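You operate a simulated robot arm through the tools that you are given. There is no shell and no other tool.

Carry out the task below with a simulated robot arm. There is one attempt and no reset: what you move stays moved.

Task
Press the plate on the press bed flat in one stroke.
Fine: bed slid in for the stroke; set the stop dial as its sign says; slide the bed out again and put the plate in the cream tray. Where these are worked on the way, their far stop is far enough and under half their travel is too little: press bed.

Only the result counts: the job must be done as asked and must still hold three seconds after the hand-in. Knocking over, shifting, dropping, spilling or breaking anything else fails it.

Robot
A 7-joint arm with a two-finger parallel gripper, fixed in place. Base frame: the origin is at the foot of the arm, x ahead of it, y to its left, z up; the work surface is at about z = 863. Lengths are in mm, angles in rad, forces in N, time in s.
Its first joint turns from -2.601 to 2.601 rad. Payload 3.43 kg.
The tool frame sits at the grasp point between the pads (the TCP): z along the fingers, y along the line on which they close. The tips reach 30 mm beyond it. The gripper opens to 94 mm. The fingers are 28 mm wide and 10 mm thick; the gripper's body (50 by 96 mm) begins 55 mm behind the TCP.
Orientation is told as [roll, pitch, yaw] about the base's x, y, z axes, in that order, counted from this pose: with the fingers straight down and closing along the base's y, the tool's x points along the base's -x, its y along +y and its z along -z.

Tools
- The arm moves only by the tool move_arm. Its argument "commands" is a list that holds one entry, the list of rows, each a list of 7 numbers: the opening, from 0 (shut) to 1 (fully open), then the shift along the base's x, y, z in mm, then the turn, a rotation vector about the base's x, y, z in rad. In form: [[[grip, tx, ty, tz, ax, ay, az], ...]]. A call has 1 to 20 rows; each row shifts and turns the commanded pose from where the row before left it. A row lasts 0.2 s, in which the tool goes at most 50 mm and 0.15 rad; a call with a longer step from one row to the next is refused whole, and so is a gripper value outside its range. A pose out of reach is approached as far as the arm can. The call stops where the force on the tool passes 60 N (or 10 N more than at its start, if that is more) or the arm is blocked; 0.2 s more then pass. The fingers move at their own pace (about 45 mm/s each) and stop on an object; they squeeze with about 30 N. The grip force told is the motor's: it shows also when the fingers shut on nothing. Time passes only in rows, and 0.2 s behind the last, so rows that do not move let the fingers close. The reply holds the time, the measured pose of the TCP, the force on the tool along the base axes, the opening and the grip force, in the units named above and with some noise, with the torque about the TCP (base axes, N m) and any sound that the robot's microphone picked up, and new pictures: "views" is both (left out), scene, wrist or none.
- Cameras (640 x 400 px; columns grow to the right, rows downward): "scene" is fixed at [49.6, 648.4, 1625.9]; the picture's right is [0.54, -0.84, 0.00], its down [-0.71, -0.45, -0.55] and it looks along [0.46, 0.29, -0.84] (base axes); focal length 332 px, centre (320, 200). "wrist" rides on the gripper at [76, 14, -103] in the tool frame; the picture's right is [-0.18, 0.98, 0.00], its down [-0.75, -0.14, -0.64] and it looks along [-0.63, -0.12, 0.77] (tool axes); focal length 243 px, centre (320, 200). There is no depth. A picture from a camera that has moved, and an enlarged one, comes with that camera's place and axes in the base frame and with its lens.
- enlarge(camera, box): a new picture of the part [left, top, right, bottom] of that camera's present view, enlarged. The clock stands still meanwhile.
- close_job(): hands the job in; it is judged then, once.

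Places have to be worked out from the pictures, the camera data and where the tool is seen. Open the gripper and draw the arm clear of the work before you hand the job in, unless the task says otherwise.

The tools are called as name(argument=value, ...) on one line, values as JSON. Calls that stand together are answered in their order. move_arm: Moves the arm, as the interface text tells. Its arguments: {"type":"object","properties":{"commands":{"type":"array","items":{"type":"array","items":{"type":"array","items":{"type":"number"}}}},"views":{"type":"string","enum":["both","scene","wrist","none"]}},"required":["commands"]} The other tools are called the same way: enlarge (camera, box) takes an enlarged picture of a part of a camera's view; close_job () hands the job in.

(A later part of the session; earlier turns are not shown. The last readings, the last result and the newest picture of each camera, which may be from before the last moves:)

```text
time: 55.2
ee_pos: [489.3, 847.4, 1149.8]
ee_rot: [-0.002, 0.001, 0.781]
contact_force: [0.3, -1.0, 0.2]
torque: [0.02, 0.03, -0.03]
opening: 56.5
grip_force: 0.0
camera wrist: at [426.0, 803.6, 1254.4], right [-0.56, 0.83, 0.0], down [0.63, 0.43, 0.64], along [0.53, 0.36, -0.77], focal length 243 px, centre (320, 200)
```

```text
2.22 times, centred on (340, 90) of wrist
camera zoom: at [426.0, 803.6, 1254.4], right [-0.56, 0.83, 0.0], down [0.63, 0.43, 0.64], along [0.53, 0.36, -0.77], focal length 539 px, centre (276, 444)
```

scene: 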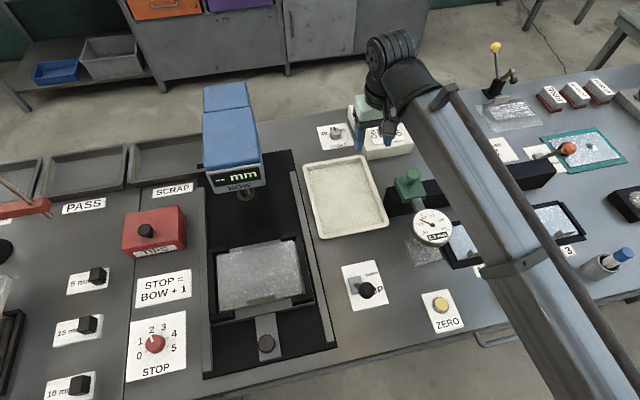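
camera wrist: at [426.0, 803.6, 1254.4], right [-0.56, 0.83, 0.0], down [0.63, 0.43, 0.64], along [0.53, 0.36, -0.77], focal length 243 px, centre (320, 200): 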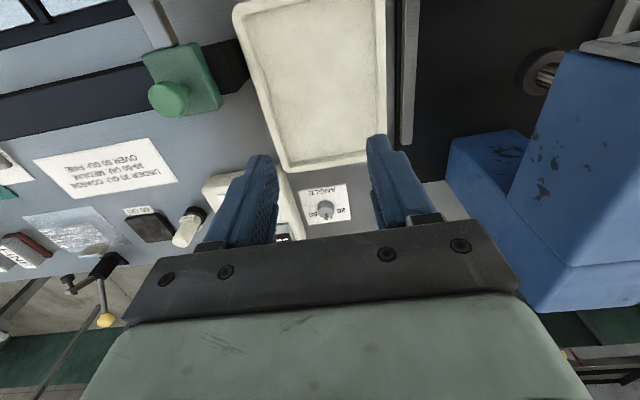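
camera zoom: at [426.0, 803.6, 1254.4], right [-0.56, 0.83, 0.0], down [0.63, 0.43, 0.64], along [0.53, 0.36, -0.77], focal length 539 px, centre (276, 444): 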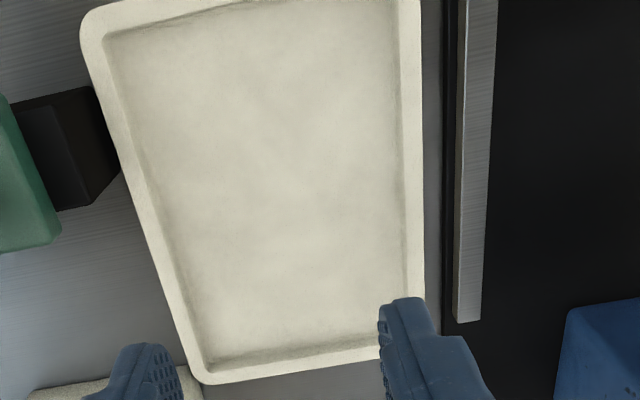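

The tray floor spans about 162 × 221 mm with centre near (517, 870); the plate fits when turned 90°. I'll go back over the tab and take up the grasp orientation again.

move_arm(commands=[[[0.6, -30, -2, 0, 0, 0, -0.1427], [0.6, -30, -2, 0, 0, 0, -0.1427], [0.6, -30, -2, 0, 0, 0, -0.1427], [0.6, -30, -2, 0, 0, 0, -0.1427], [0.6, -30, 0, 0, 0, 0, -0.1427], [0.6, -30, 0, 0, 0, 0, -0.1427], [0.6, -30, 0, 0, 0, 0, -0.1427], [0.6, -30, 0, 0, 0, 0, -0.1427], [0.6, -30, 8, 0, 0, 0, -0.1427], [0.6, -30, 12, -30, 0, 0, -0.1427], [0.6, -26.5, 12, -40, 0, 0, -0.1427], [0.6, 0, 0, -45, 0, 0, 0], [0.6, 0, 0, -43, 0, 0, 0]]])

enlarge(camera="wrist", box=[240, 60, 420, 200])

```text
time: 58.0
ee_pos: [161.8, 874.0, 990.0]
ee_rot: [0.001, 0.002, -0.789]
contact_force: [0.2, -1.5, -0.3]
torque: [0.04, 0.01, -0.02]
opening: 56.2
grip_force: 0.0
camera wrist: at [118.8, 937.7, 1094.3], right [0.83, 0.56, 0.0], down [0.43, -0.64, 0.64], along [0.36, -0.53, -0.77], focal length 243 px, centre (320, 200)
```

scene: 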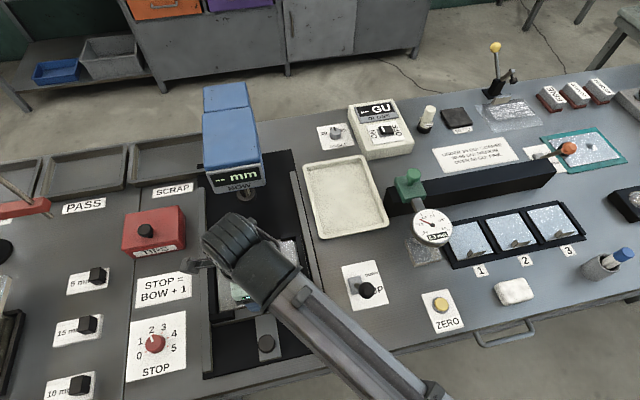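
wrist: 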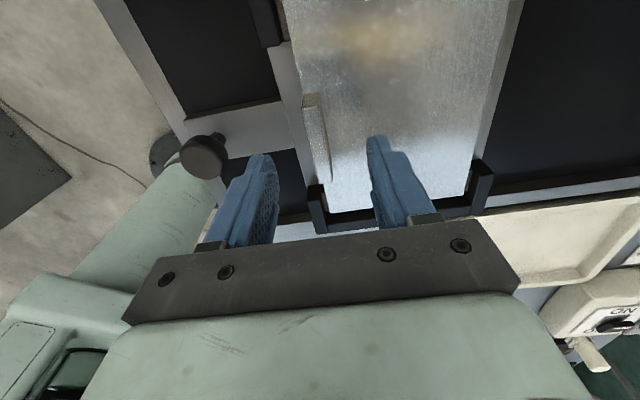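

```text
2.86 times, centred on (330, 130) of wrist
camera zoom: at [118.8, 937.7, 1094.3], right [0.83, 0.56, 0.0], down [0.43, -0.64, 0.64], along [0.36, -0.53, -0.77], focal length 693 px, centre (291, 400)
```

zoom: 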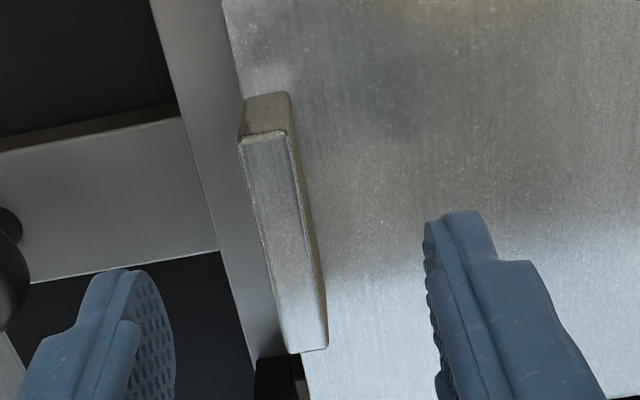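

The tab is now directly under the tool. I'll descend over it to just above the plate surface.

move_arm(commands=[[[0.5, 0, -1, -15, 0, 0, 0], [0.5, 0, 0, -12, 0, 0, 0], [0.5, 0, 0, -8, 0, 0, 0], [0.5, 0, 0, -4, 0, 0, 0], [0.5, 0, 0, 0, 0, 0, 0]]], views="wrist")

enlarge(camera="wrist", box=[220, 80, 460, 240])

```text
time: 59.2
ee_pos: [162.9, 872.1, 956.6]
ee_rot: [0.006, 0.003, -0.789]
contact_force: [-2.7, 2.7, 51.7]
torque: [0.93, -0.98, -0.04]
opening: 46.9
grip_force: 0.0
camera wrist: at [118.7, 935.2, 1060.1], right [0.83, 0.56, 0.0], down [0.43, -0.64, 0.64], along [0.36, -0.53, -0.77], focal length 243 px, centre (320, 200)
```

wrist: 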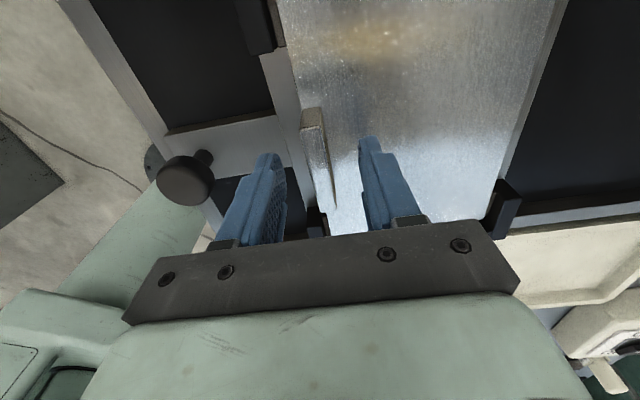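

```text
2.50 times, centred on (340, 160) of wrist
camera zoom: at [118.7, 935.2, 1060.1], right [0.83, 0.56, 0.0], down [0.43, -0.64, 0.64], along [0.36, -0.53, -0.77], focal length 606 px, centre (270, 300)
```

zoom: 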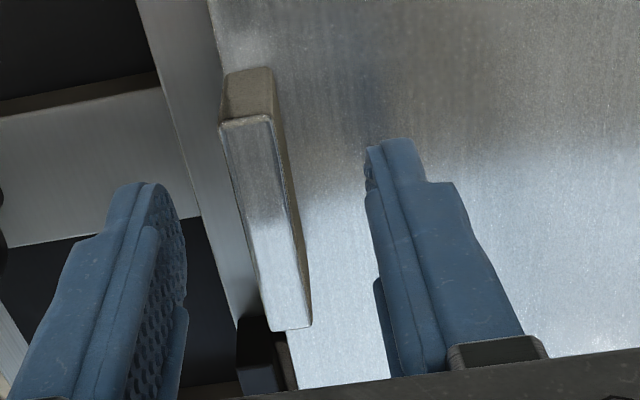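

The far fingertip is touching the plate's top (z≈926.5), higher than I'd estimated. I'll raise by 8 mm of command so the tips hover just above the plate.

move_arm(commands=[[[0.5, 0, 0, 8, 0, 0, 0], [0.5, 0, 0, 0, 0, 0, 0]]], views="wrist")

enlarge(camera="wrist", box=[220, 80, 460, 240])

```text
time: 59.8
ee_pos: [161.6, 871.7, 960.5]
ee_rot: [-0.001, -0.002, -0.789]
contact_force: [0.6, 0.5, -0.1]
torque: [-0.02, 0.02, 0.03]
opening: 47.0
grip_force: 0.1
camera wrist: at [118.4, 935.8, 1062.5], right [0.83, 0.56, 0.0], down [0.43, -0.63, 0.64], along [0.36, -0.53, -0.77], focal length 243 px, centre (320, 200)
```

wrist: 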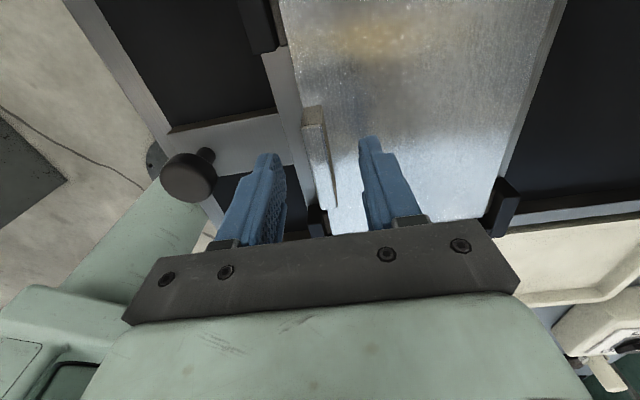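

```text
2.50 times, centred on (340, 160) of wrist
camera zoom: at [118.4, 935.8, 1062.5], right [0.83, 0.56, 0.0], down [0.43, -0.63, 0.64], along [0.36, -0.53, -0.77], focal length 606 px, centre (270, 300)
```

zoom: 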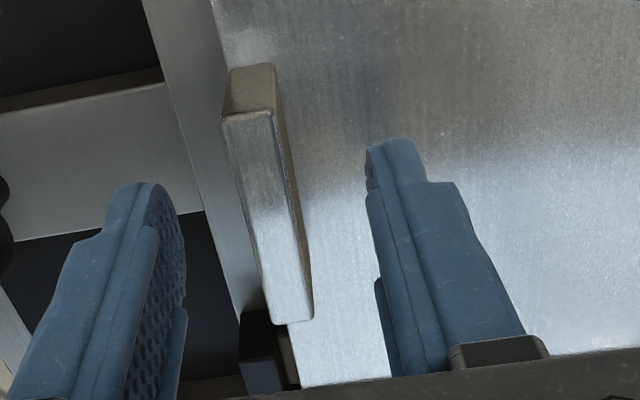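

The tab centre is about 7 mm to the left of the tool along its length, so I'll shift there, lower 1.5 mm and close the fingers on it.

move_arm(commands=[[[0.5, -4, 6.3, 0, 0, 0, 0], [0.5, 0, 0, -1.5, 0, 0, 0], [0.2, 0, 0, 0, 0, 0, 0], [0, 0, 0, 0, 0, 0, 0], [0, 0, 0, 0, 0, 0, 0], [0, 0, 0, 0, 0, 0, 0], [0, 0, 0, 0, 0, 0, 0]]])

enlarge(camera="wrist", box=[220, 80, 460, 240])

```text
time: 61.4
ee_pos: [156.7, 877.8, 958.8]
ee_rot: [0.001, 0.001, -0.788]
contact_force: [-0.9, -0.6, 0.7]
torque: [0.03, 0.06, 0.04]
opening: 15.9
grip_force: 30.2
camera wrist: at [114.4, 942.4, 1062.5], right [0.83, 0.56, 0.0], down [0.43, -0.63, 0.64], along [0.36, -0.53, -0.77], focal length 243 px, centre (320, 200)
```

scene: 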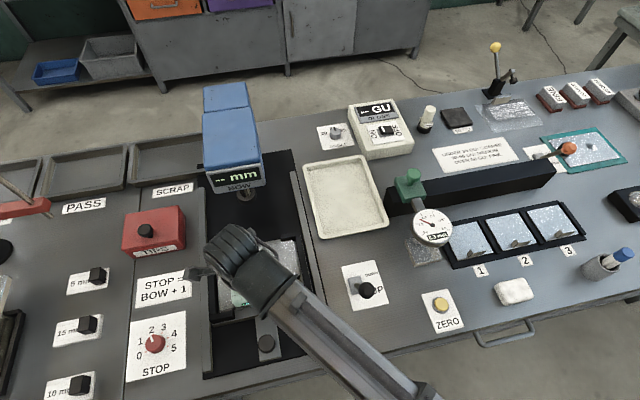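
wrist: 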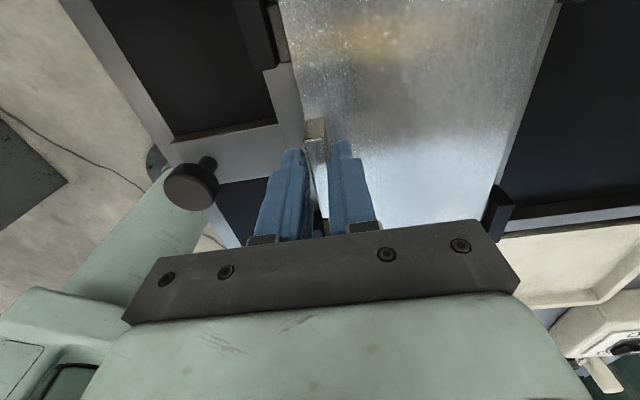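

```text
2.50 times, centred on (340, 160) of wrist
camera zoom: at [114.4, 942.4, 1062.5], right [0.83, 0.56, 0.0], down [0.43, -0.63, 0.64], along [0.36, -0.53, -0.77], focal length 606 px, centre (270, 300)
```

zoom: 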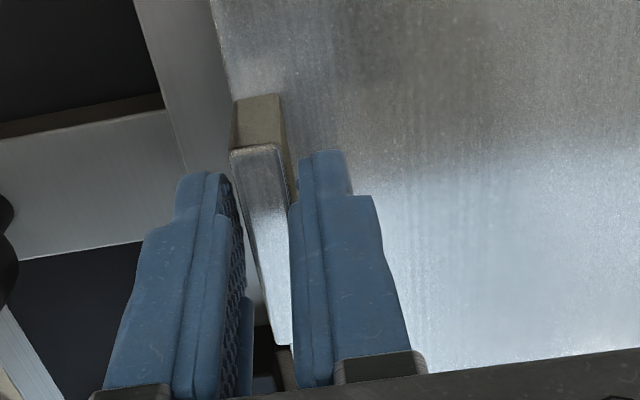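

Grip force is up at 15.9 mm opening. I'll hold briefly to confirm it has settled, then lift a few mm to test.

move_arm(commands=[[[0, 0, 0, 0, 0, 0, 0], [0, 0, 0, 0, 0, 0, 0], [0, 0, 0, 2, 0, 0, 0], [0, 0, 0, 3, 0, 0, 0]]], views="wrist")

enlarge(camera="wrist", box=[220, 40, 500, 250])

```text
time: 62.4
ee_pos: [157.2, 879.7, 966.1]
ee_rot: [0.001, -0.002, -0.788]
contact_force: [0.3, 0.1, -2.2]
torque: [-0.01, -0.04, 0.0]
opening: 15.9
grip_force: 30.1
camera wrist: at [114.6, 942.9, 1068.1], right [0.83, 0.56, 0.0], down [0.43, -0.63, 0.64], along [0.36, -0.53, -0.77], focal length 243 px, centre (320, 200)
```

wrist: 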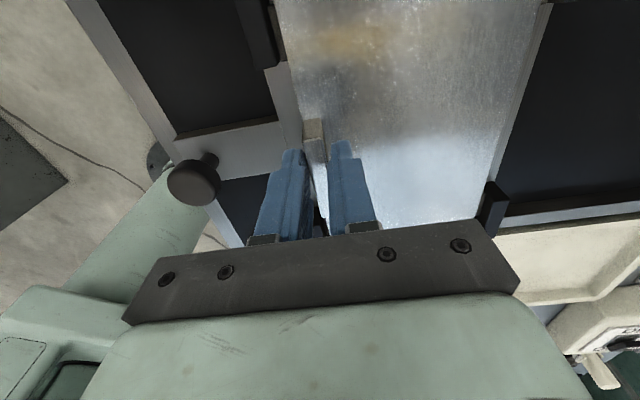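

```text
1.90 times, centred on (360, 145) of wrist
camera zoom: at [114.6, 942.9, 1068.1], right [0.83, 0.56, 0.0], down [0.43, -0.63, 0.64], along [0.36, -0.53, -0.77], focal length 462 px, centre (244, 305)
```

zoom: 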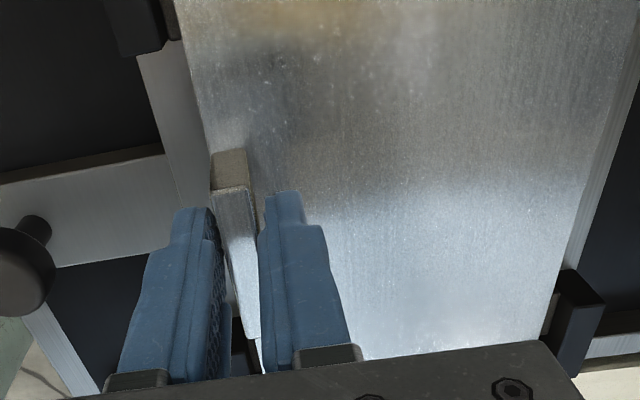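

The tab moves with the fingers and the load is only about 2 N. I'll lift straight up further and look.

move_arm(commands=[[[0, 0, 0, 10, 0, 0, 0], [0, 0, 0, 15, 0, 0, 0], [0, 0, 0, 20, 0, 0, 0], [0, 0, 0, 25, 0, 0, 0]]])

enlarge(camera="scene", box=[190, 150, 350, 310])

```text
time: 63.4
ee_pos: [157.6, 880.0, 1034.5]
ee_rot: [0.0, -0.001, -0.789]
contact_force: [-0.3, -0.4, -2.9]
torque: [-0.07, 0.18, 0.02]
opening: 11.7
grip_force: 30.1
camera wrist: at [114.9, 943.2, 1137.1], right [0.83, 0.56, 0.0], down [0.43, -0.63, 0.64], along [0.36, -0.53, -0.77], focal length 243 px, centre (320, 200)
```

scene: 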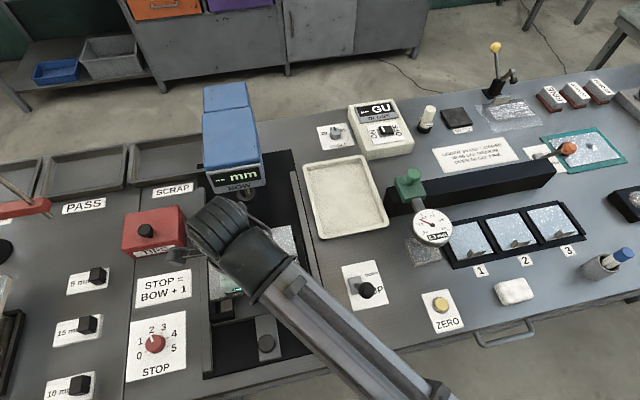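
wrist: 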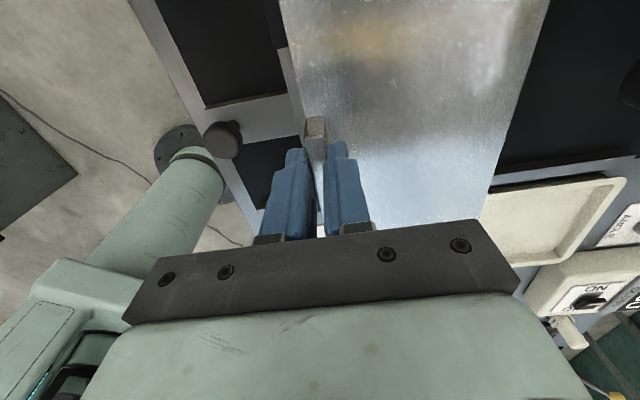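

```text
2.50 times, centred on (270, 230) of scene
camera zoom: at [49.6, 648.4, 1625.9], right [0.54, -0.84, 0.0], down [-0.71, -0.45, -0.55], along [0.46, 0.29, -0.84], focal length 831 px, centre (445, 125)
```

zoom: 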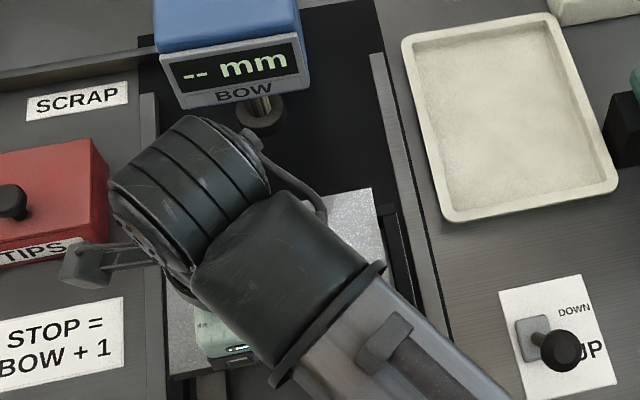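

The plate is lifted (about 3 N); the opening settled at 11.7 mm. I'll check in close-up how it hangs.

enlarge(camera="wrist", box=[220, 0, 560, 250])

```text
1.60 times, centred on (390, 125) of wrist
camera zoom: at [114.9, 943.2, 1137.1], right [0.83, 0.56, 0.0], down [0.43, -0.63, 0.64], along [0.36, -0.53, -0.77], focal length 388 px, centre (208, 320)
```

zoom: 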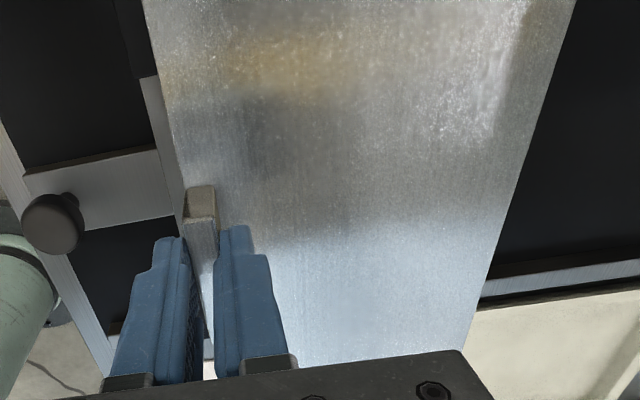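

The plate hangs level and secure. I'll raise it, then carry it to the right past the lever (well above it) while turning it 90°.

move_arm(commands=[[[0, 0, 0, 28, 0, 0, 0], [0, 0, 0, 28, 0, 0, 0], [0, 12, -12, 0, 0, 0, 0.0982], [0, 12, -12, 0, 0, 0, 0.0982], [0, 12, -12, 0, 0, 0, 0.0982], [0, 12, -12, 0, 0, 0, 0.0982], [0, 12, -12, 0, 0, 0, 0.0982], [0, 12, -12, 0, 0, 0, 0.0982], [0, 12, -12, 0, 0, 0, 0.0982], [0, 12, -12, 0, 0, 0, 0.0982], [0, 12, -12, 0, 0, 0, 0.0982], [0, 12, -12, 0, 0, 0, 0.0982], [0, 12, -12, 0, 0, 0, 0.0982], [0, 12, -12, 0, 0, 0, 0.0982], [0, 12, -12, 0, 0, 0, 0.0982], [0, 12, -12, 0, 0, 0, 0.0982], [0, 12, -12, 0, 0, 0, 0.0982], [0, 12, -12, 0, 0, 0, 0.0982]]])

```text
time: 67.2
ee_pos: [350.5, 685.2, 1091.1]
ee_rot: [0.001, 0.0, 0.786]
contact_force: [0.0, -0.1, -2.8]
torque: [-0.17, -0.09, 0.02]
opening: 11.7
grip_force: 29.9
camera wrist: at [287.3, 641.5, 1193.3], right [-0.57, 0.82, 0.0], down [0.63, 0.43, 0.64], along [0.53, 0.36, -0.77], focal length 243 px, centre (320, 200)
```

scene: 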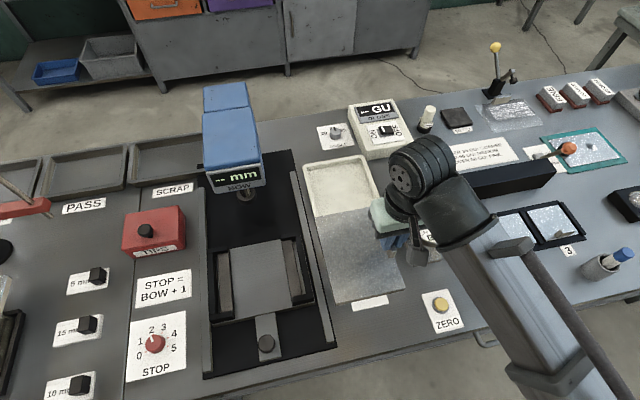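
wrist: 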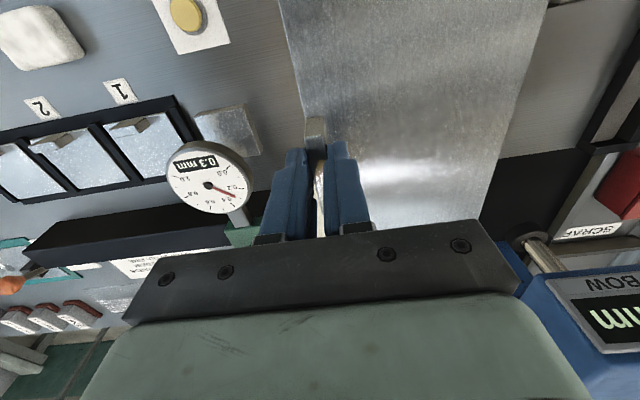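

The plate is now turned 90° and stays steady. I'll carry it forward over the tray at the same height.

move_arm(commands=[[[0, 17.1, 12.2, 0, 0, 0, 0], [0, 17.1, 12.2, 0, 0, 0, 0], [0, 17.1, 12.2, 0, 0, 0, 0], [0, 17.1, 12.2, 0, 0, 0, 0], [0, 17.1, 12.2, 0, 0, 0, 0], [0, 17.1, 12.2, 0, 0, 0, 0], [0, 17.1, 12.2, 0, 0, 0, 0], [0, 17.1, 12.2, 0, 0, 0, 0], [0, 17.1, 12.2, 0, 0, 0, 0], [0, 17.1, 12.2, 0, 0, 0, 0], [0, 17.1, 12.2, 0, 0, 0, 0], [0, 17.1, 12.2, 0, 0, 0, 0]]])

enlarge(camera="scene", box=[280, 80, 440, 260])

enlarge(camera="wrist", box=[220, 0, 560, 250])

```text
time: 69.8
ee_pos: [554.2, 832.9, 1090.5]
ee_rot: [-0.001, 0.0, 0.784]
contact_force: [-0.3, -0.3, -3.1]
torque: [-0.15, -0.13, 0.0]
opening: 11.7
grip_force: 30.0
camera wrist: at [490.8, 788.7, 1193.9], right [-0.56, 0.83, 0.0], down [0.63, 0.43, 0.64], along [0.53, 0.36, -0.77], focal length 243 px, centre (320, 200)
```

scene: 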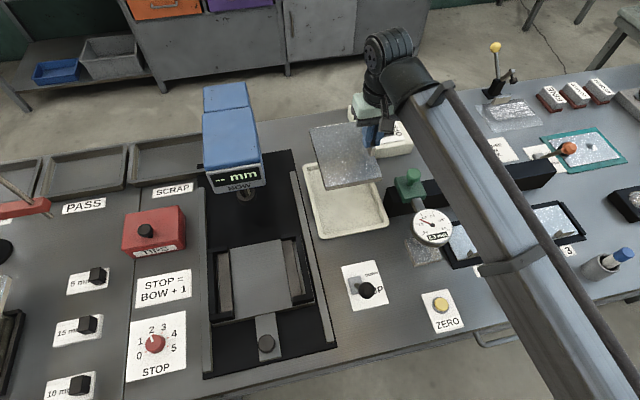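
wrist: 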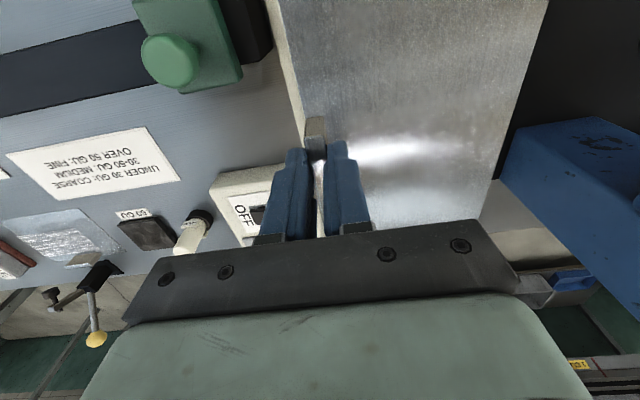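

```text
2.22 times, centred on (360, 170) of scene
camera zoom: at [49.6, 648.4, 1625.9], right [0.54, -0.84, 0.0], down [-0.71, -0.45, -0.55], along [0.46, 0.29, -0.84], focal length 738 px, centre (231, 267)
```

zoom: 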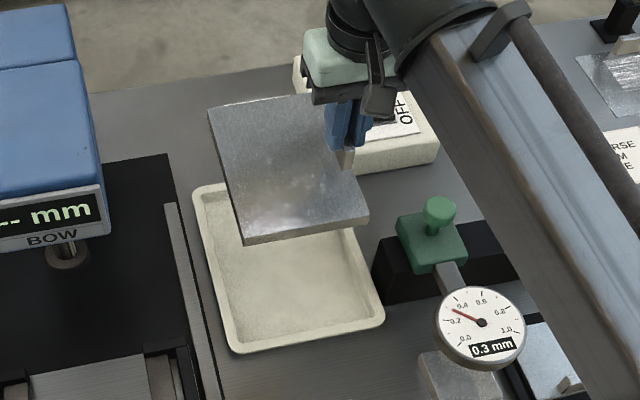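

```text
1.60 times, centred on (390, 125) of wrist
camera zoom: at [490.8, 788.7, 1193.9], right [-0.56, 0.83, 0.0], down [0.63, 0.43, 0.64], along [0.53, 0.36, -0.77], focal length 388 px, centre (208, 320)
```

zoom: 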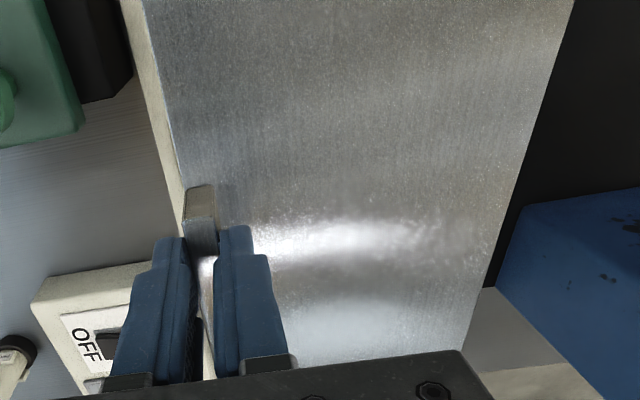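

The plate is over the tray with the right orientation, and clearances to the green gauge look fine (about 50 mm). I'll lower partway and check the alignment to the tray.

move_arm(commands=[[[0, 1, -1, -20, 0, 0, 0], [0, 1, -1, -25, 0, 0, 0], [0, 0, 0, -25, 0, 0, 0], [0, 0, 0, -25, 0, 0, 0], [0, 0, 0, -25, 0, 0, 0], [0, 0, 0, -15, 0, 0, 0]]])

enlarge(camera="scene", box=[280, 100, 440, 260])

enlarge(camera="wrist", box=[180, 0, 560, 250])

```text
time: 71.2
ee_pos: [555.2, 831.1, 956.4]
ee_rot: [0.001, -0.001, 0.783]
contact_force: [-0.3, -0.1, -3.5]
torque: [-0.14, -0.06, -0.03]
opening: 11.4
grip_force: 30.0
camera wrist: at [492.2, 787.0, 1058.5], right [-0.56, 0.83, 0.0], down [0.63, 0.43, 0.64], along [0.53, 0.36, -0.77], focal length 243 px, centre (320, 200)
```

scene: 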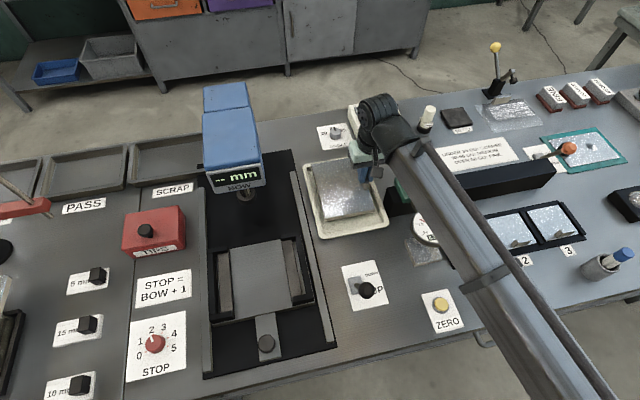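
wrist: 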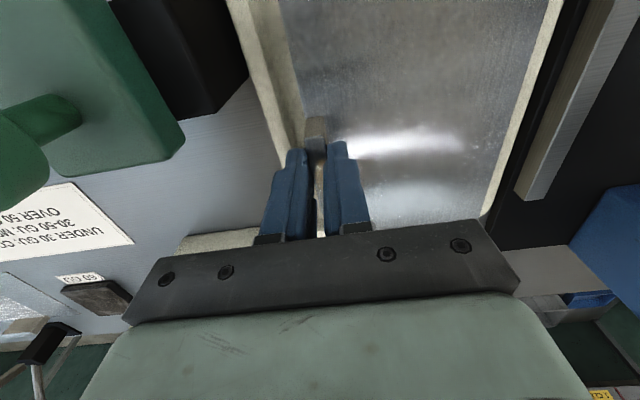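

```text
2.50 times, centred on (360, 180) of scene
camera zoom: at [49.6, 648.4, 1625.9], right [0.54, -0.84, 0.0], down [-0.71, -0.45, -0.55], along [0.46, 0.29, -0.84], focal length 831 px, centre (220, 250)
```

zoom: 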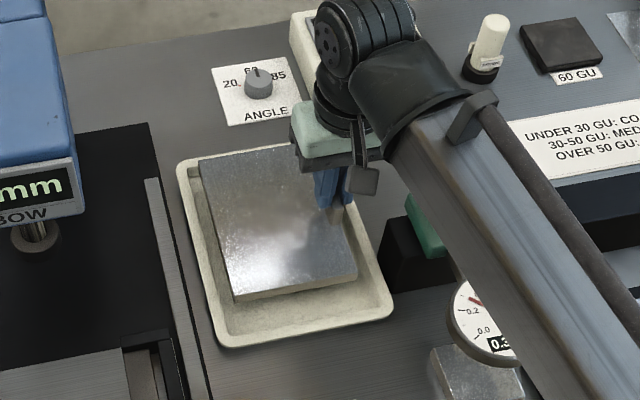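

```text
1.60 times, centred on (370, 125) of wrist
camera zoom: at [492.2, 787.0, 1058.5], right [-0.56, 0.83, 0.0], down [0.63, 0.43, 0.64], along [0.53, 0.36, -0.77], focal length 388 px, centre (240, 320)
```

zoom: 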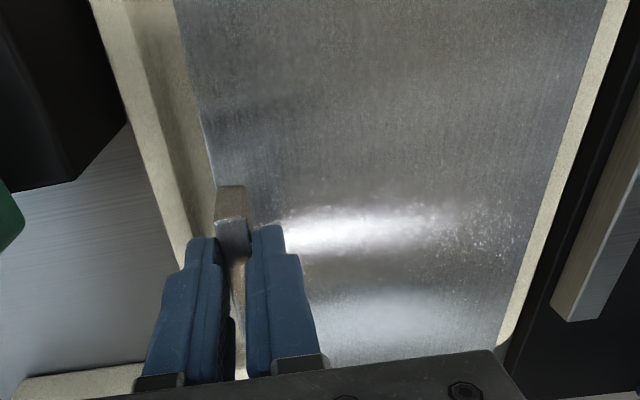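

Plate edges project to about l 196–318, s 894–1061 against the tray floor l ≈170–328, s ≈872–1093, so it fits. I'll nudge 3 mm away from the left wall and lower to just above the floor.

move_arm(commands=[[[0, 2.1, -2.1, -5, 0, 0, 0], [0, 0, 0, -8, 0, 0, 0], [0, 0, 0, -8, 0, 0, 0], [0, 0, 0, -6, 0, 0, 0], [0, 0, 0, -4, 0, 0, 0]]])

enlarge(camera="scene", box=[280, 120, 420, 260])

enlarge(camera="wrist", box=[180, 0, 560, 250])

```text
time: 72.4
ee_pos: [559.0, 827.7, 924.6]
ee_rot: [0.0, -0.001, 0.785]
contact_force: [-0.2, 0.7, -2.0]
torque: [-0.13, -0.11, 0.0]
opening: 11.7
grip_force: 30.3
camera wrist: at [495.8, 784.6, 1027.6], right [-0.56, 0.83, 0.0], down [0.63, 0.43, 0.64], along [0.53, 0.36, -0.77], focal length 243 px, centre (320, 200)
```

scene: 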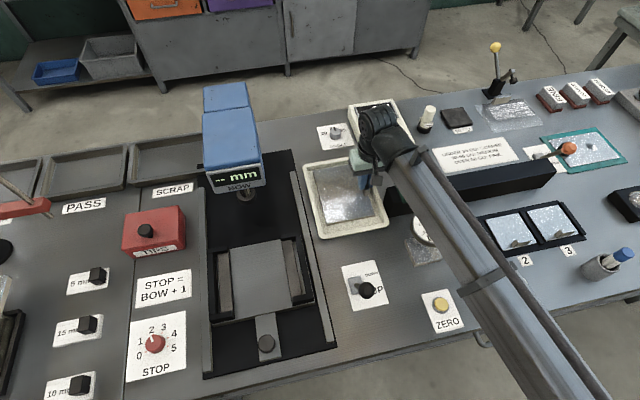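
wrist: 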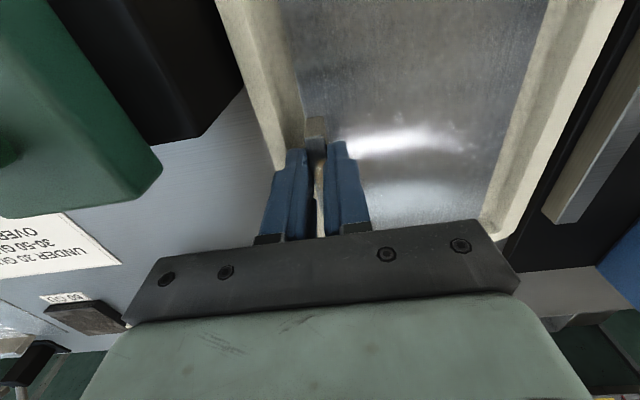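

```text
2.86 times, centred on (350, 190) of scene
camera zoom: at [49.6, 648.4, 1625.9], right [0.54, -0.84, 0.0], down [-0.71, -0.45, -0.55], along [0.46, 0.29, -0.84], focal length 950 px, centre (234, 229)
```

zoom: 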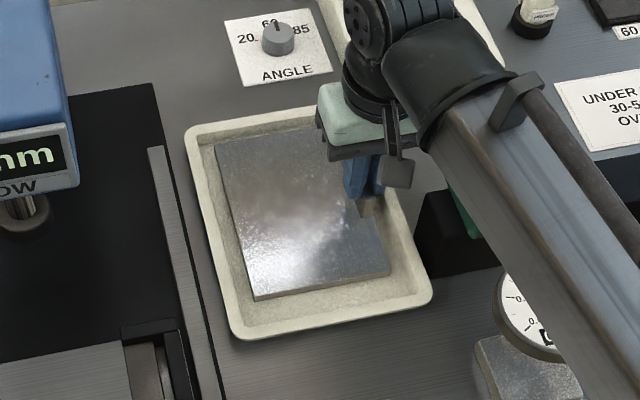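

```text
1.60 times, centred on (370, 125) of wrist
camera zoom: at [495.8, 784.6, 1027.6], right [-0.56, 0.83, 0.0], down [0.63, 0.43, 0.64], along [0.53, 0.36, -0.77], focal length 388 px, centre (240, 320)
```

zoom: 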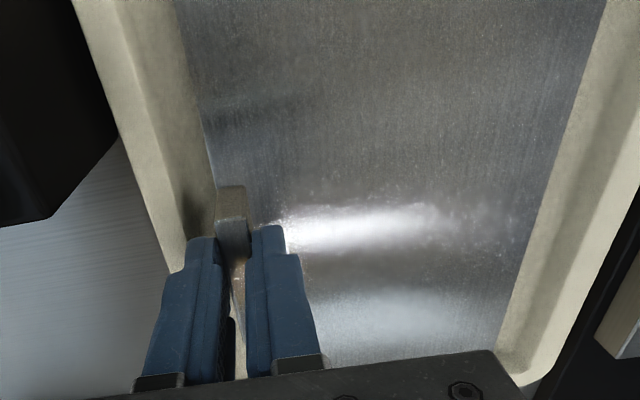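

Nicely inside the tray outline. I'll lower in small steps until the plate touches the floor.

move_arm(commands=[[[0, 0, 0, -2, 0, 0, 0], [0, 0, 0, -2, 0, 0, 0], [0, 0, 0, -2, 0, 0, 0], [0, 0, 0, -1, 0, 0, 0]]])

enlarge(camera="scene", box=[280, 120, 420, 260])

```text
time: 73.4
ee_pos: [559.2, 829.2, 917.7]
ee_rot: [0.001, 0.0, 0.783]
contact_force: [-1.0, -1.0, -3.3]
torque: [-0.18, -0.1, 0.02]
opening: 11.5
grip_force: 29.6
camera wrist: at [496.2, 785.0, 1020.7], right [-0.56, 0.83, 0.0], down [0.63, 0.43, 0.64], along [0.53, 0.36, -0.77], focal length 243 px, centre (320, 200)
```

scene: 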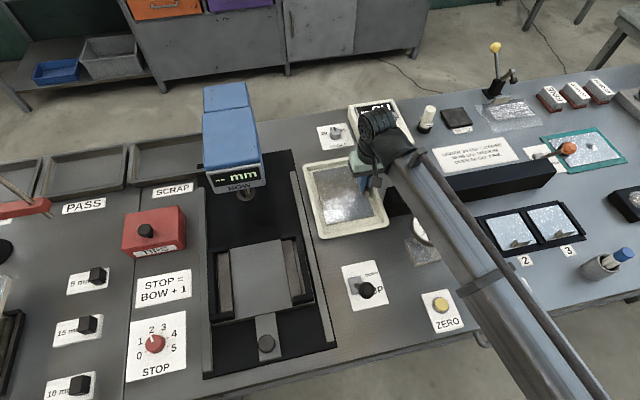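
wrist: 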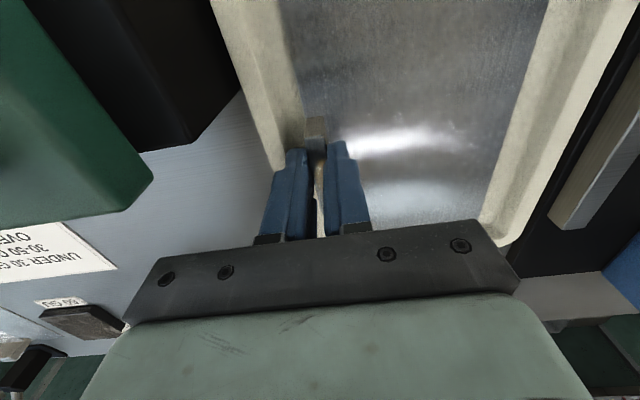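

```text
2.86 times, centred on (350, 190) of scene
camera zoom: at [49.6, 648.4, 1625.9], right [0.54, -0.84, 0.0], down [-0.71, -0.45, -0.55], along [0.46, 0.29, -0.84], focal length 950 px, centre (234, 229)
```

zoom: 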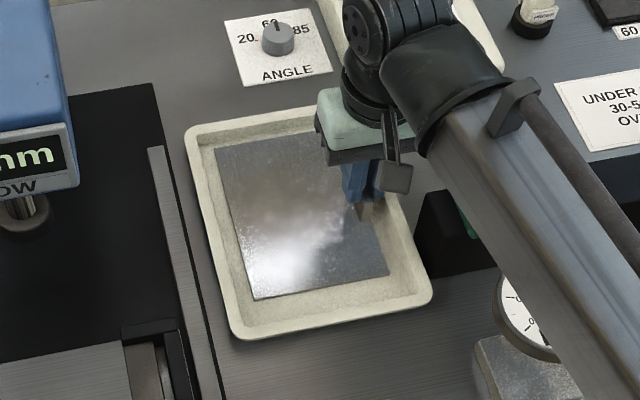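

No contact yet. I'll keep lowering in 2 mm steps.

move_arm(commands=[[[0, 0, 0, -2, 0, 0, 0], [0, 0, 0, -2, 0, 0, 0], [0, 0, 0, -1, 0, 0, 0]]])

enlarge(camera="wrist", box=[180, 0, 560, 250])

```text
time: 74.2
ee_pos: [560.0, 828.5, 914.9]
ee_rot: [0.002, -0.003, 0.784]
contact_force: [4.4, 4.4, 24.0]
torque: [-0.1, 0.05, 0.0]
opening: 11.5
grip_force: 30.3
camera wrist: at [495.9, 784.6, 1017.9], right [-0.56, 0.83, 0.0], down [0.63, 0.43, 0.64], along [0.53, 0.36, -0.76], focal length 243 px, centre (320, 200)
```

scene: 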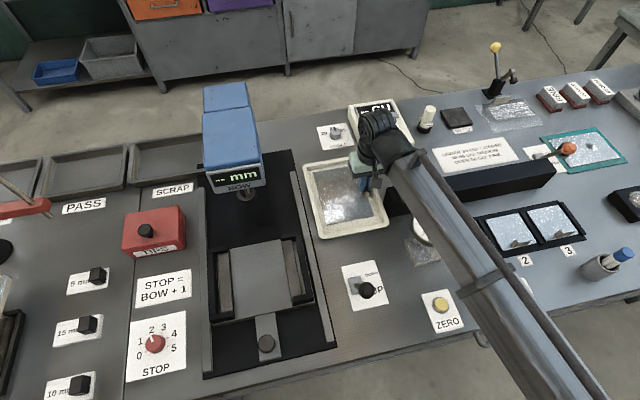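
wrist: 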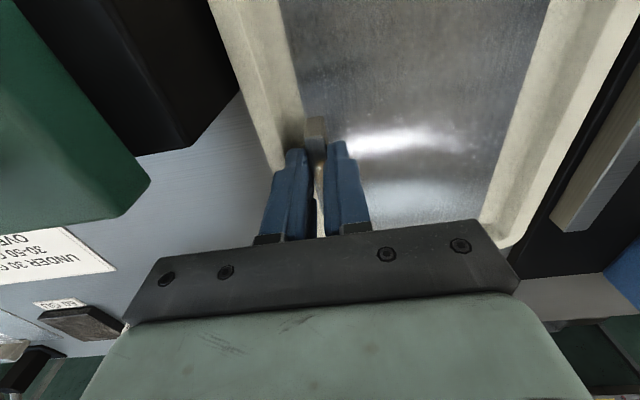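

```text
1.60 times, centred on (370, 125) of wrist
camera zoom: at [495.9, 784.6, 1017.9], right [-0.56, 0.83, 0.0], down [0.63, 0.43, 0.64], along [0.53, 0.36, -0.76], focal length 388 px, centre (240, 320)
```

zoom: 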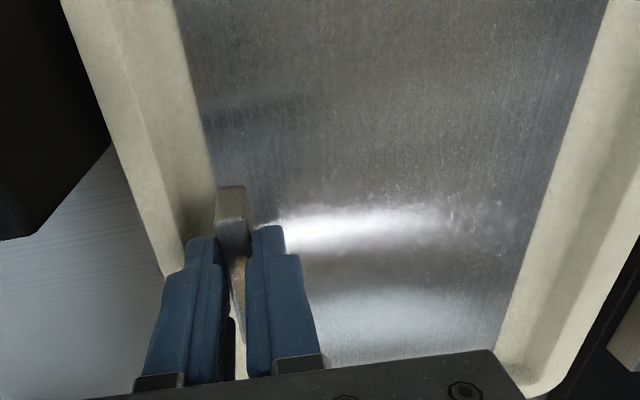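

The plate rests on the tray floor (support force ~25 N at TCP z 915). I'll ease the push and open just a few mm, since the outer finger is close to the tray rim.

move_arm(commands=[[[0, 0, 0, 1.5, 0, 0, 0], [0.16, 0, 0, 0, 0, 0, 0], [0.16, 0, 0, 0, 0, 0, 0], [0.16, 0, 0, 0, 0, 0, 0], [0.16, 0, 0, 0, 0, 0, 0]]])

enlarge(camera="wrist", box=[220, 80, 420, 230])

```text
time: 75.4
ee_pos: [559.5, 829.1, 914.2]
ee_rot: [-0.001, 0.0, 0.783]
contact_force: [-0.5, 1.0, 0.2]
torque: [-0.12, -0.07, -0.01]
opening: 16.4
grip_force: 29.9
camera wrist: at [495.7, 784.8, 1016.7], right [-0.56, 0.83, 0.0], down [0.63, 0.43, 0.64], along [0.53, 0.36, -0.77], focal length 243 px, centre (320, 200)
```

scene: 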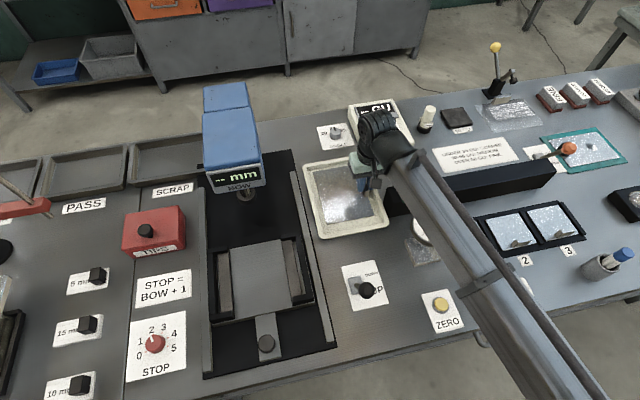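
wrist: 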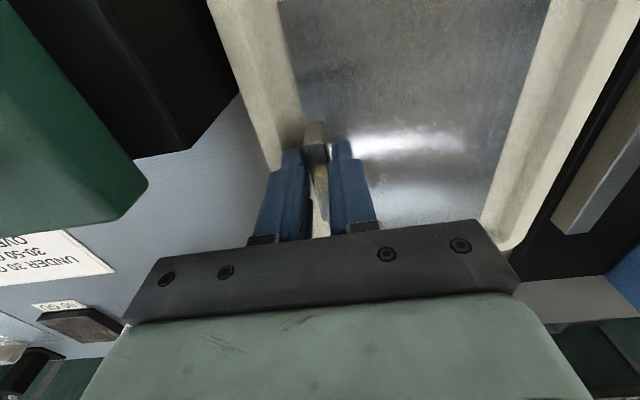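

```text
2.67 times, centred on (320, 155) of wrist
camera zoom: at [495.7, 784.8, 1016.7], right [-0.56, 0.83, 0.0], down [0.63, 0.43, 0.64], along [0.53, 0.36, -0.77], focal length 647 px, centre (320, 320)
```

zoom: 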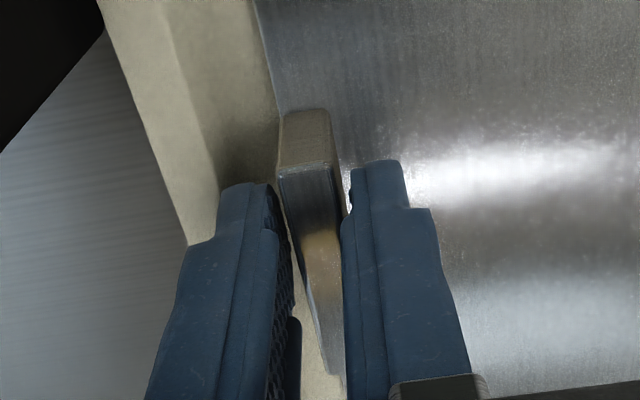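

The opening reads 16.4 mm with motor effort still shown; I want to see whether the tab is free. Zooming from the scene side.

enlarge(camera="scene", box=[340, 150, 400, 210])

enlarge(camera="wrist", box=[270, 110, 370, 200])

```text
6.67 times, centred on (370, 180) of scene
camera zoom: at [49.6, 648.4, 1625.9], right [0.54, -0.84, 0.0], down [-0.71, -0.45, -0.55], along [0.46, 0.29, -0.84], focal length 2216 px, centre (-13, 333)
```

zoom: 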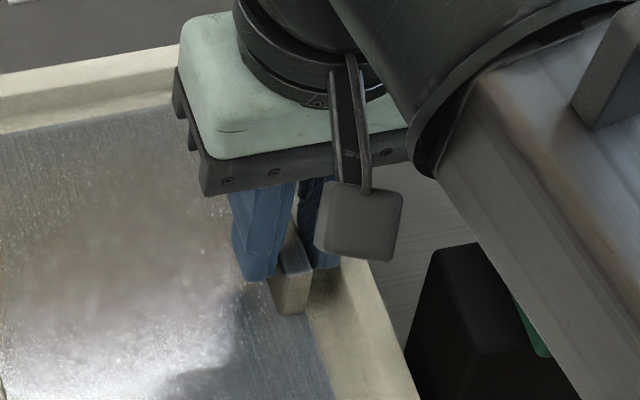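

```text
4.44 times, centred on (320, 155) of wrist
camera zoom: at [495.7, 784.8, 1016.7], right [-0.56, 0.83, 0.0], down [0.63, 0.43, 0.64], along [0.53, 0.36, -0.77], focal length 1078 px, centre (320, 400)
```

zoom: 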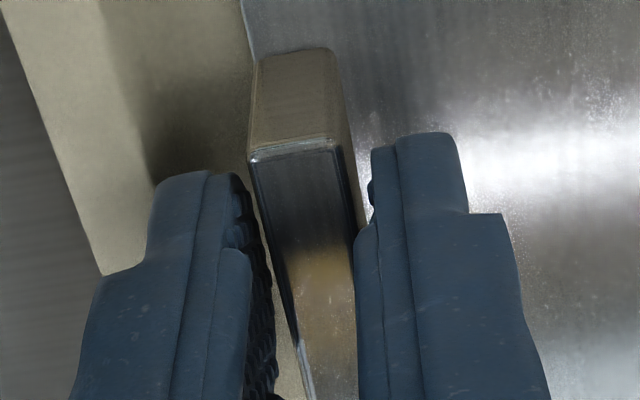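

I'll open slightly more (to ~18 mm) and watch the grip force.

move_arm(commands=[[[0.19, 0, 0, 0, 0, 0, 0], [0.19, 0, 0, 0, 0, 0, 0], [0.19, 0, 0, 0, 0, 0, 0]]], views="wrist")

```text
time: 76.2
ee_pos: [559.3, 828.6, 913.5]
ee_rot: [0.001, 0.0, 0.785]
contact_force: [-0.1, 0.3, 0.1]
torque: [0.0, 0.03, 0.01]
opening: 17.8
grip_force: 0.0
camera wrist: at [495.7, 784.8, 1017.0], right [-0.56, 0.83, 0.0], down [0.63, 0.43, 0.64], along [0.53, 0.36, -0.77], focal length 243 px, centre (320, 200)
```

wrist: 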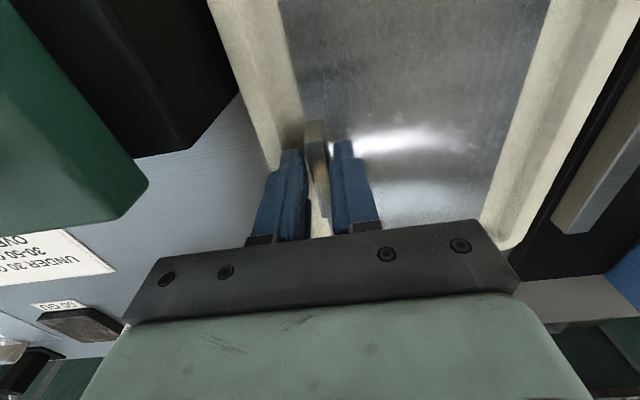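

Grip force is zero and no side load: the plate is released. I'll rise straight up.

move_arm(commands=[[[0.19, 0, 0, 5, 0, 0, 0], [0.19, 0, 0, 8, 0, 0, 0], [0.19, 0, 0, 10, 0, 0, 0], [0.19, 0, 0, 15, 0, 0, 0], [0.25, 0, 0, 20, 0, 0, 0]]])

enlarge(camera="scene", box=[280, 120, 420, 260])

```text
time: 77.4
ee_pos: [559.0, 830.7, 972.7]
ee_rot: [0.0, 0.001, 0.783]
contact_force: [-0.5, 0.2, 0.4]
torque: [-0.01, 0.01, 0.04]
opening: 23.6
grip_force: 0.0
camera wrist: at [496.1, 785.7, 1075.2], right [-0.56, 0.83, 0.0], down [0.63, 0.43, 0.64], along [0.53, 0.36, -0.77], focal length 243 px, centre (320, 200)
```

scene: 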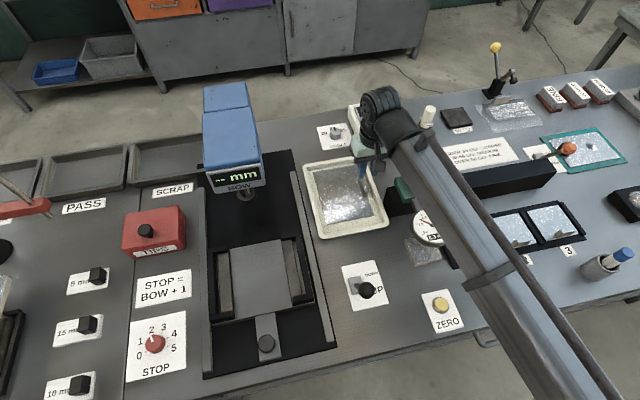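
wrist: 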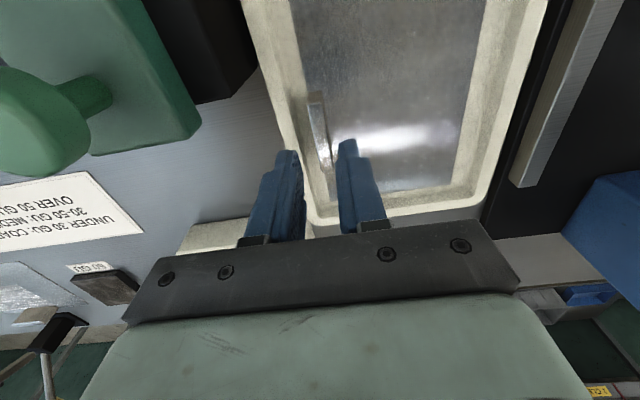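

```text
2.86 times, centred on (350, 190) of scene
camera zoom: at [49.6, 648.4, 1625.9], right [0.54, -0.84, 0.0], down [-0.71, -0.45, -0.55], along [0.46, 0.29, -0.84], focal length 950 px, centre (234, 229)
```

zoom: 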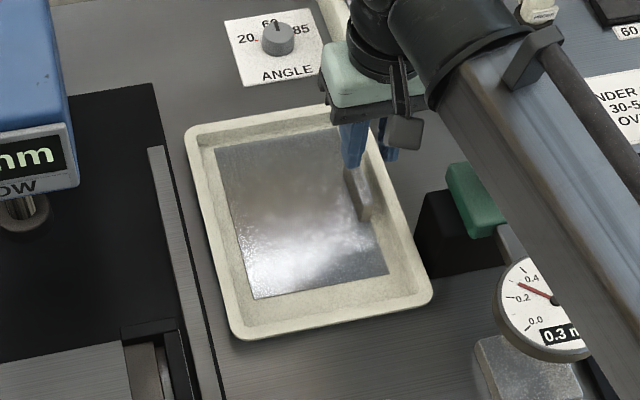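

The plate lies flat inside the cream tray. I'll rise well clear, open the gripper and retreat, then review the scene.

move_arm(commands=[[[0.3, 0, 0, 40, 0, 0, 0], [0.5, 0, 0, 45, 0, 0, 0], [1, 0, 0, 45, 0, 0, 0], [1, 0, 0, 40, 0, 0, 0], [1, -20, -30, 20, 0, 0, 0], [1, -20, -35, 10, 0, 0, 0], [1, -20, -35, 0, 0, 0, 0], [1, -20, -35, 0, 0, 0, 0], [1, -20, -35, 0, 0, 0, 0], [1, 0, -35, 0, 0, 0, 0], [1, 0, 0, 0, 0, 0, 0]]])

enlarge(camera="scene", box=[120, 120, 420, 390])

enlarge(camera="scene", box=[285, 130, 405, 250])

```text
time: 79.8
ee_pos: [462.7, 627.1, 1163.6]
ee_rot: [0.004, -0.014, 0.782]
contact_force: [-5.2, 31.2, -37.1]
torque: [-1.58, -3.06, -2.3]
opening: 94.1
grip_force: 0.1
out of reach, approached as far as the arm can: row 10
camera wrist: at [398.0, 582.5, 1265.6], right [-0.56, 0.83, 0.01], down [0.63, 0.42, 0.65], along [0.54, 0.37, -0.76], focal length 243 px, centre (320, 200)
```

scene: 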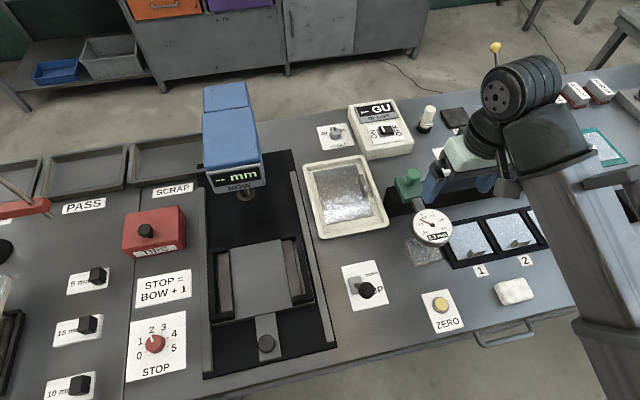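
wrist: 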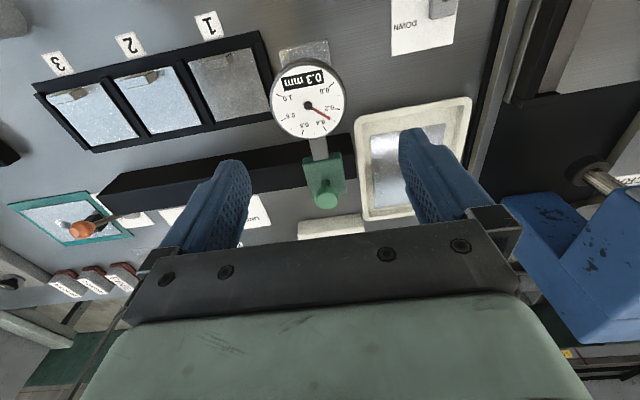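

```text
1.48 times, centred on (270, 255) of scene
camera zoom: at [49.6, 648.4, 1625.9], right [0.54, -0.84, 0.0], down [-0.71, -0.45, -0.55], along [0.46, 0.29, -0.84], focal length 492 px, centre (394, 118)
```

zoom: 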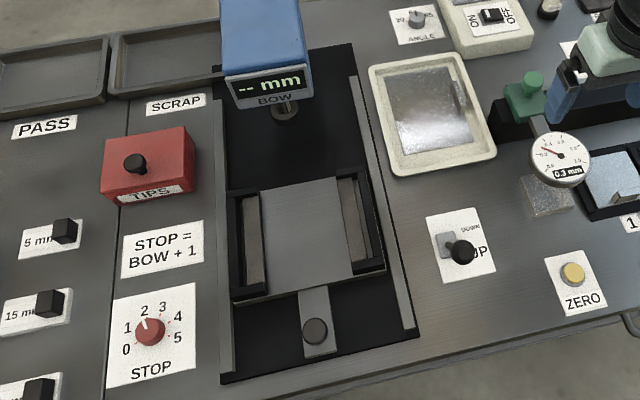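

```text
3.33 times, centred on (345, 190) of scene
camera zoom: at [49.6, 648.4, 1625.9], right [0.54, -0.84, 0.0], down [-0.71, -0.45, -0.55], along [0.46, 0.29, -0.84], focal length 1108 px, centre (237, 233)
```

zoom: 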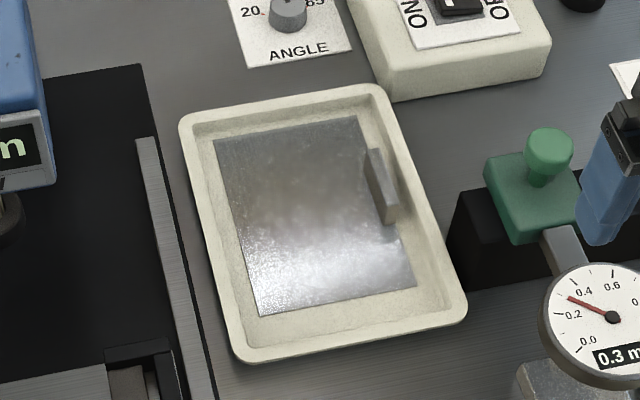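

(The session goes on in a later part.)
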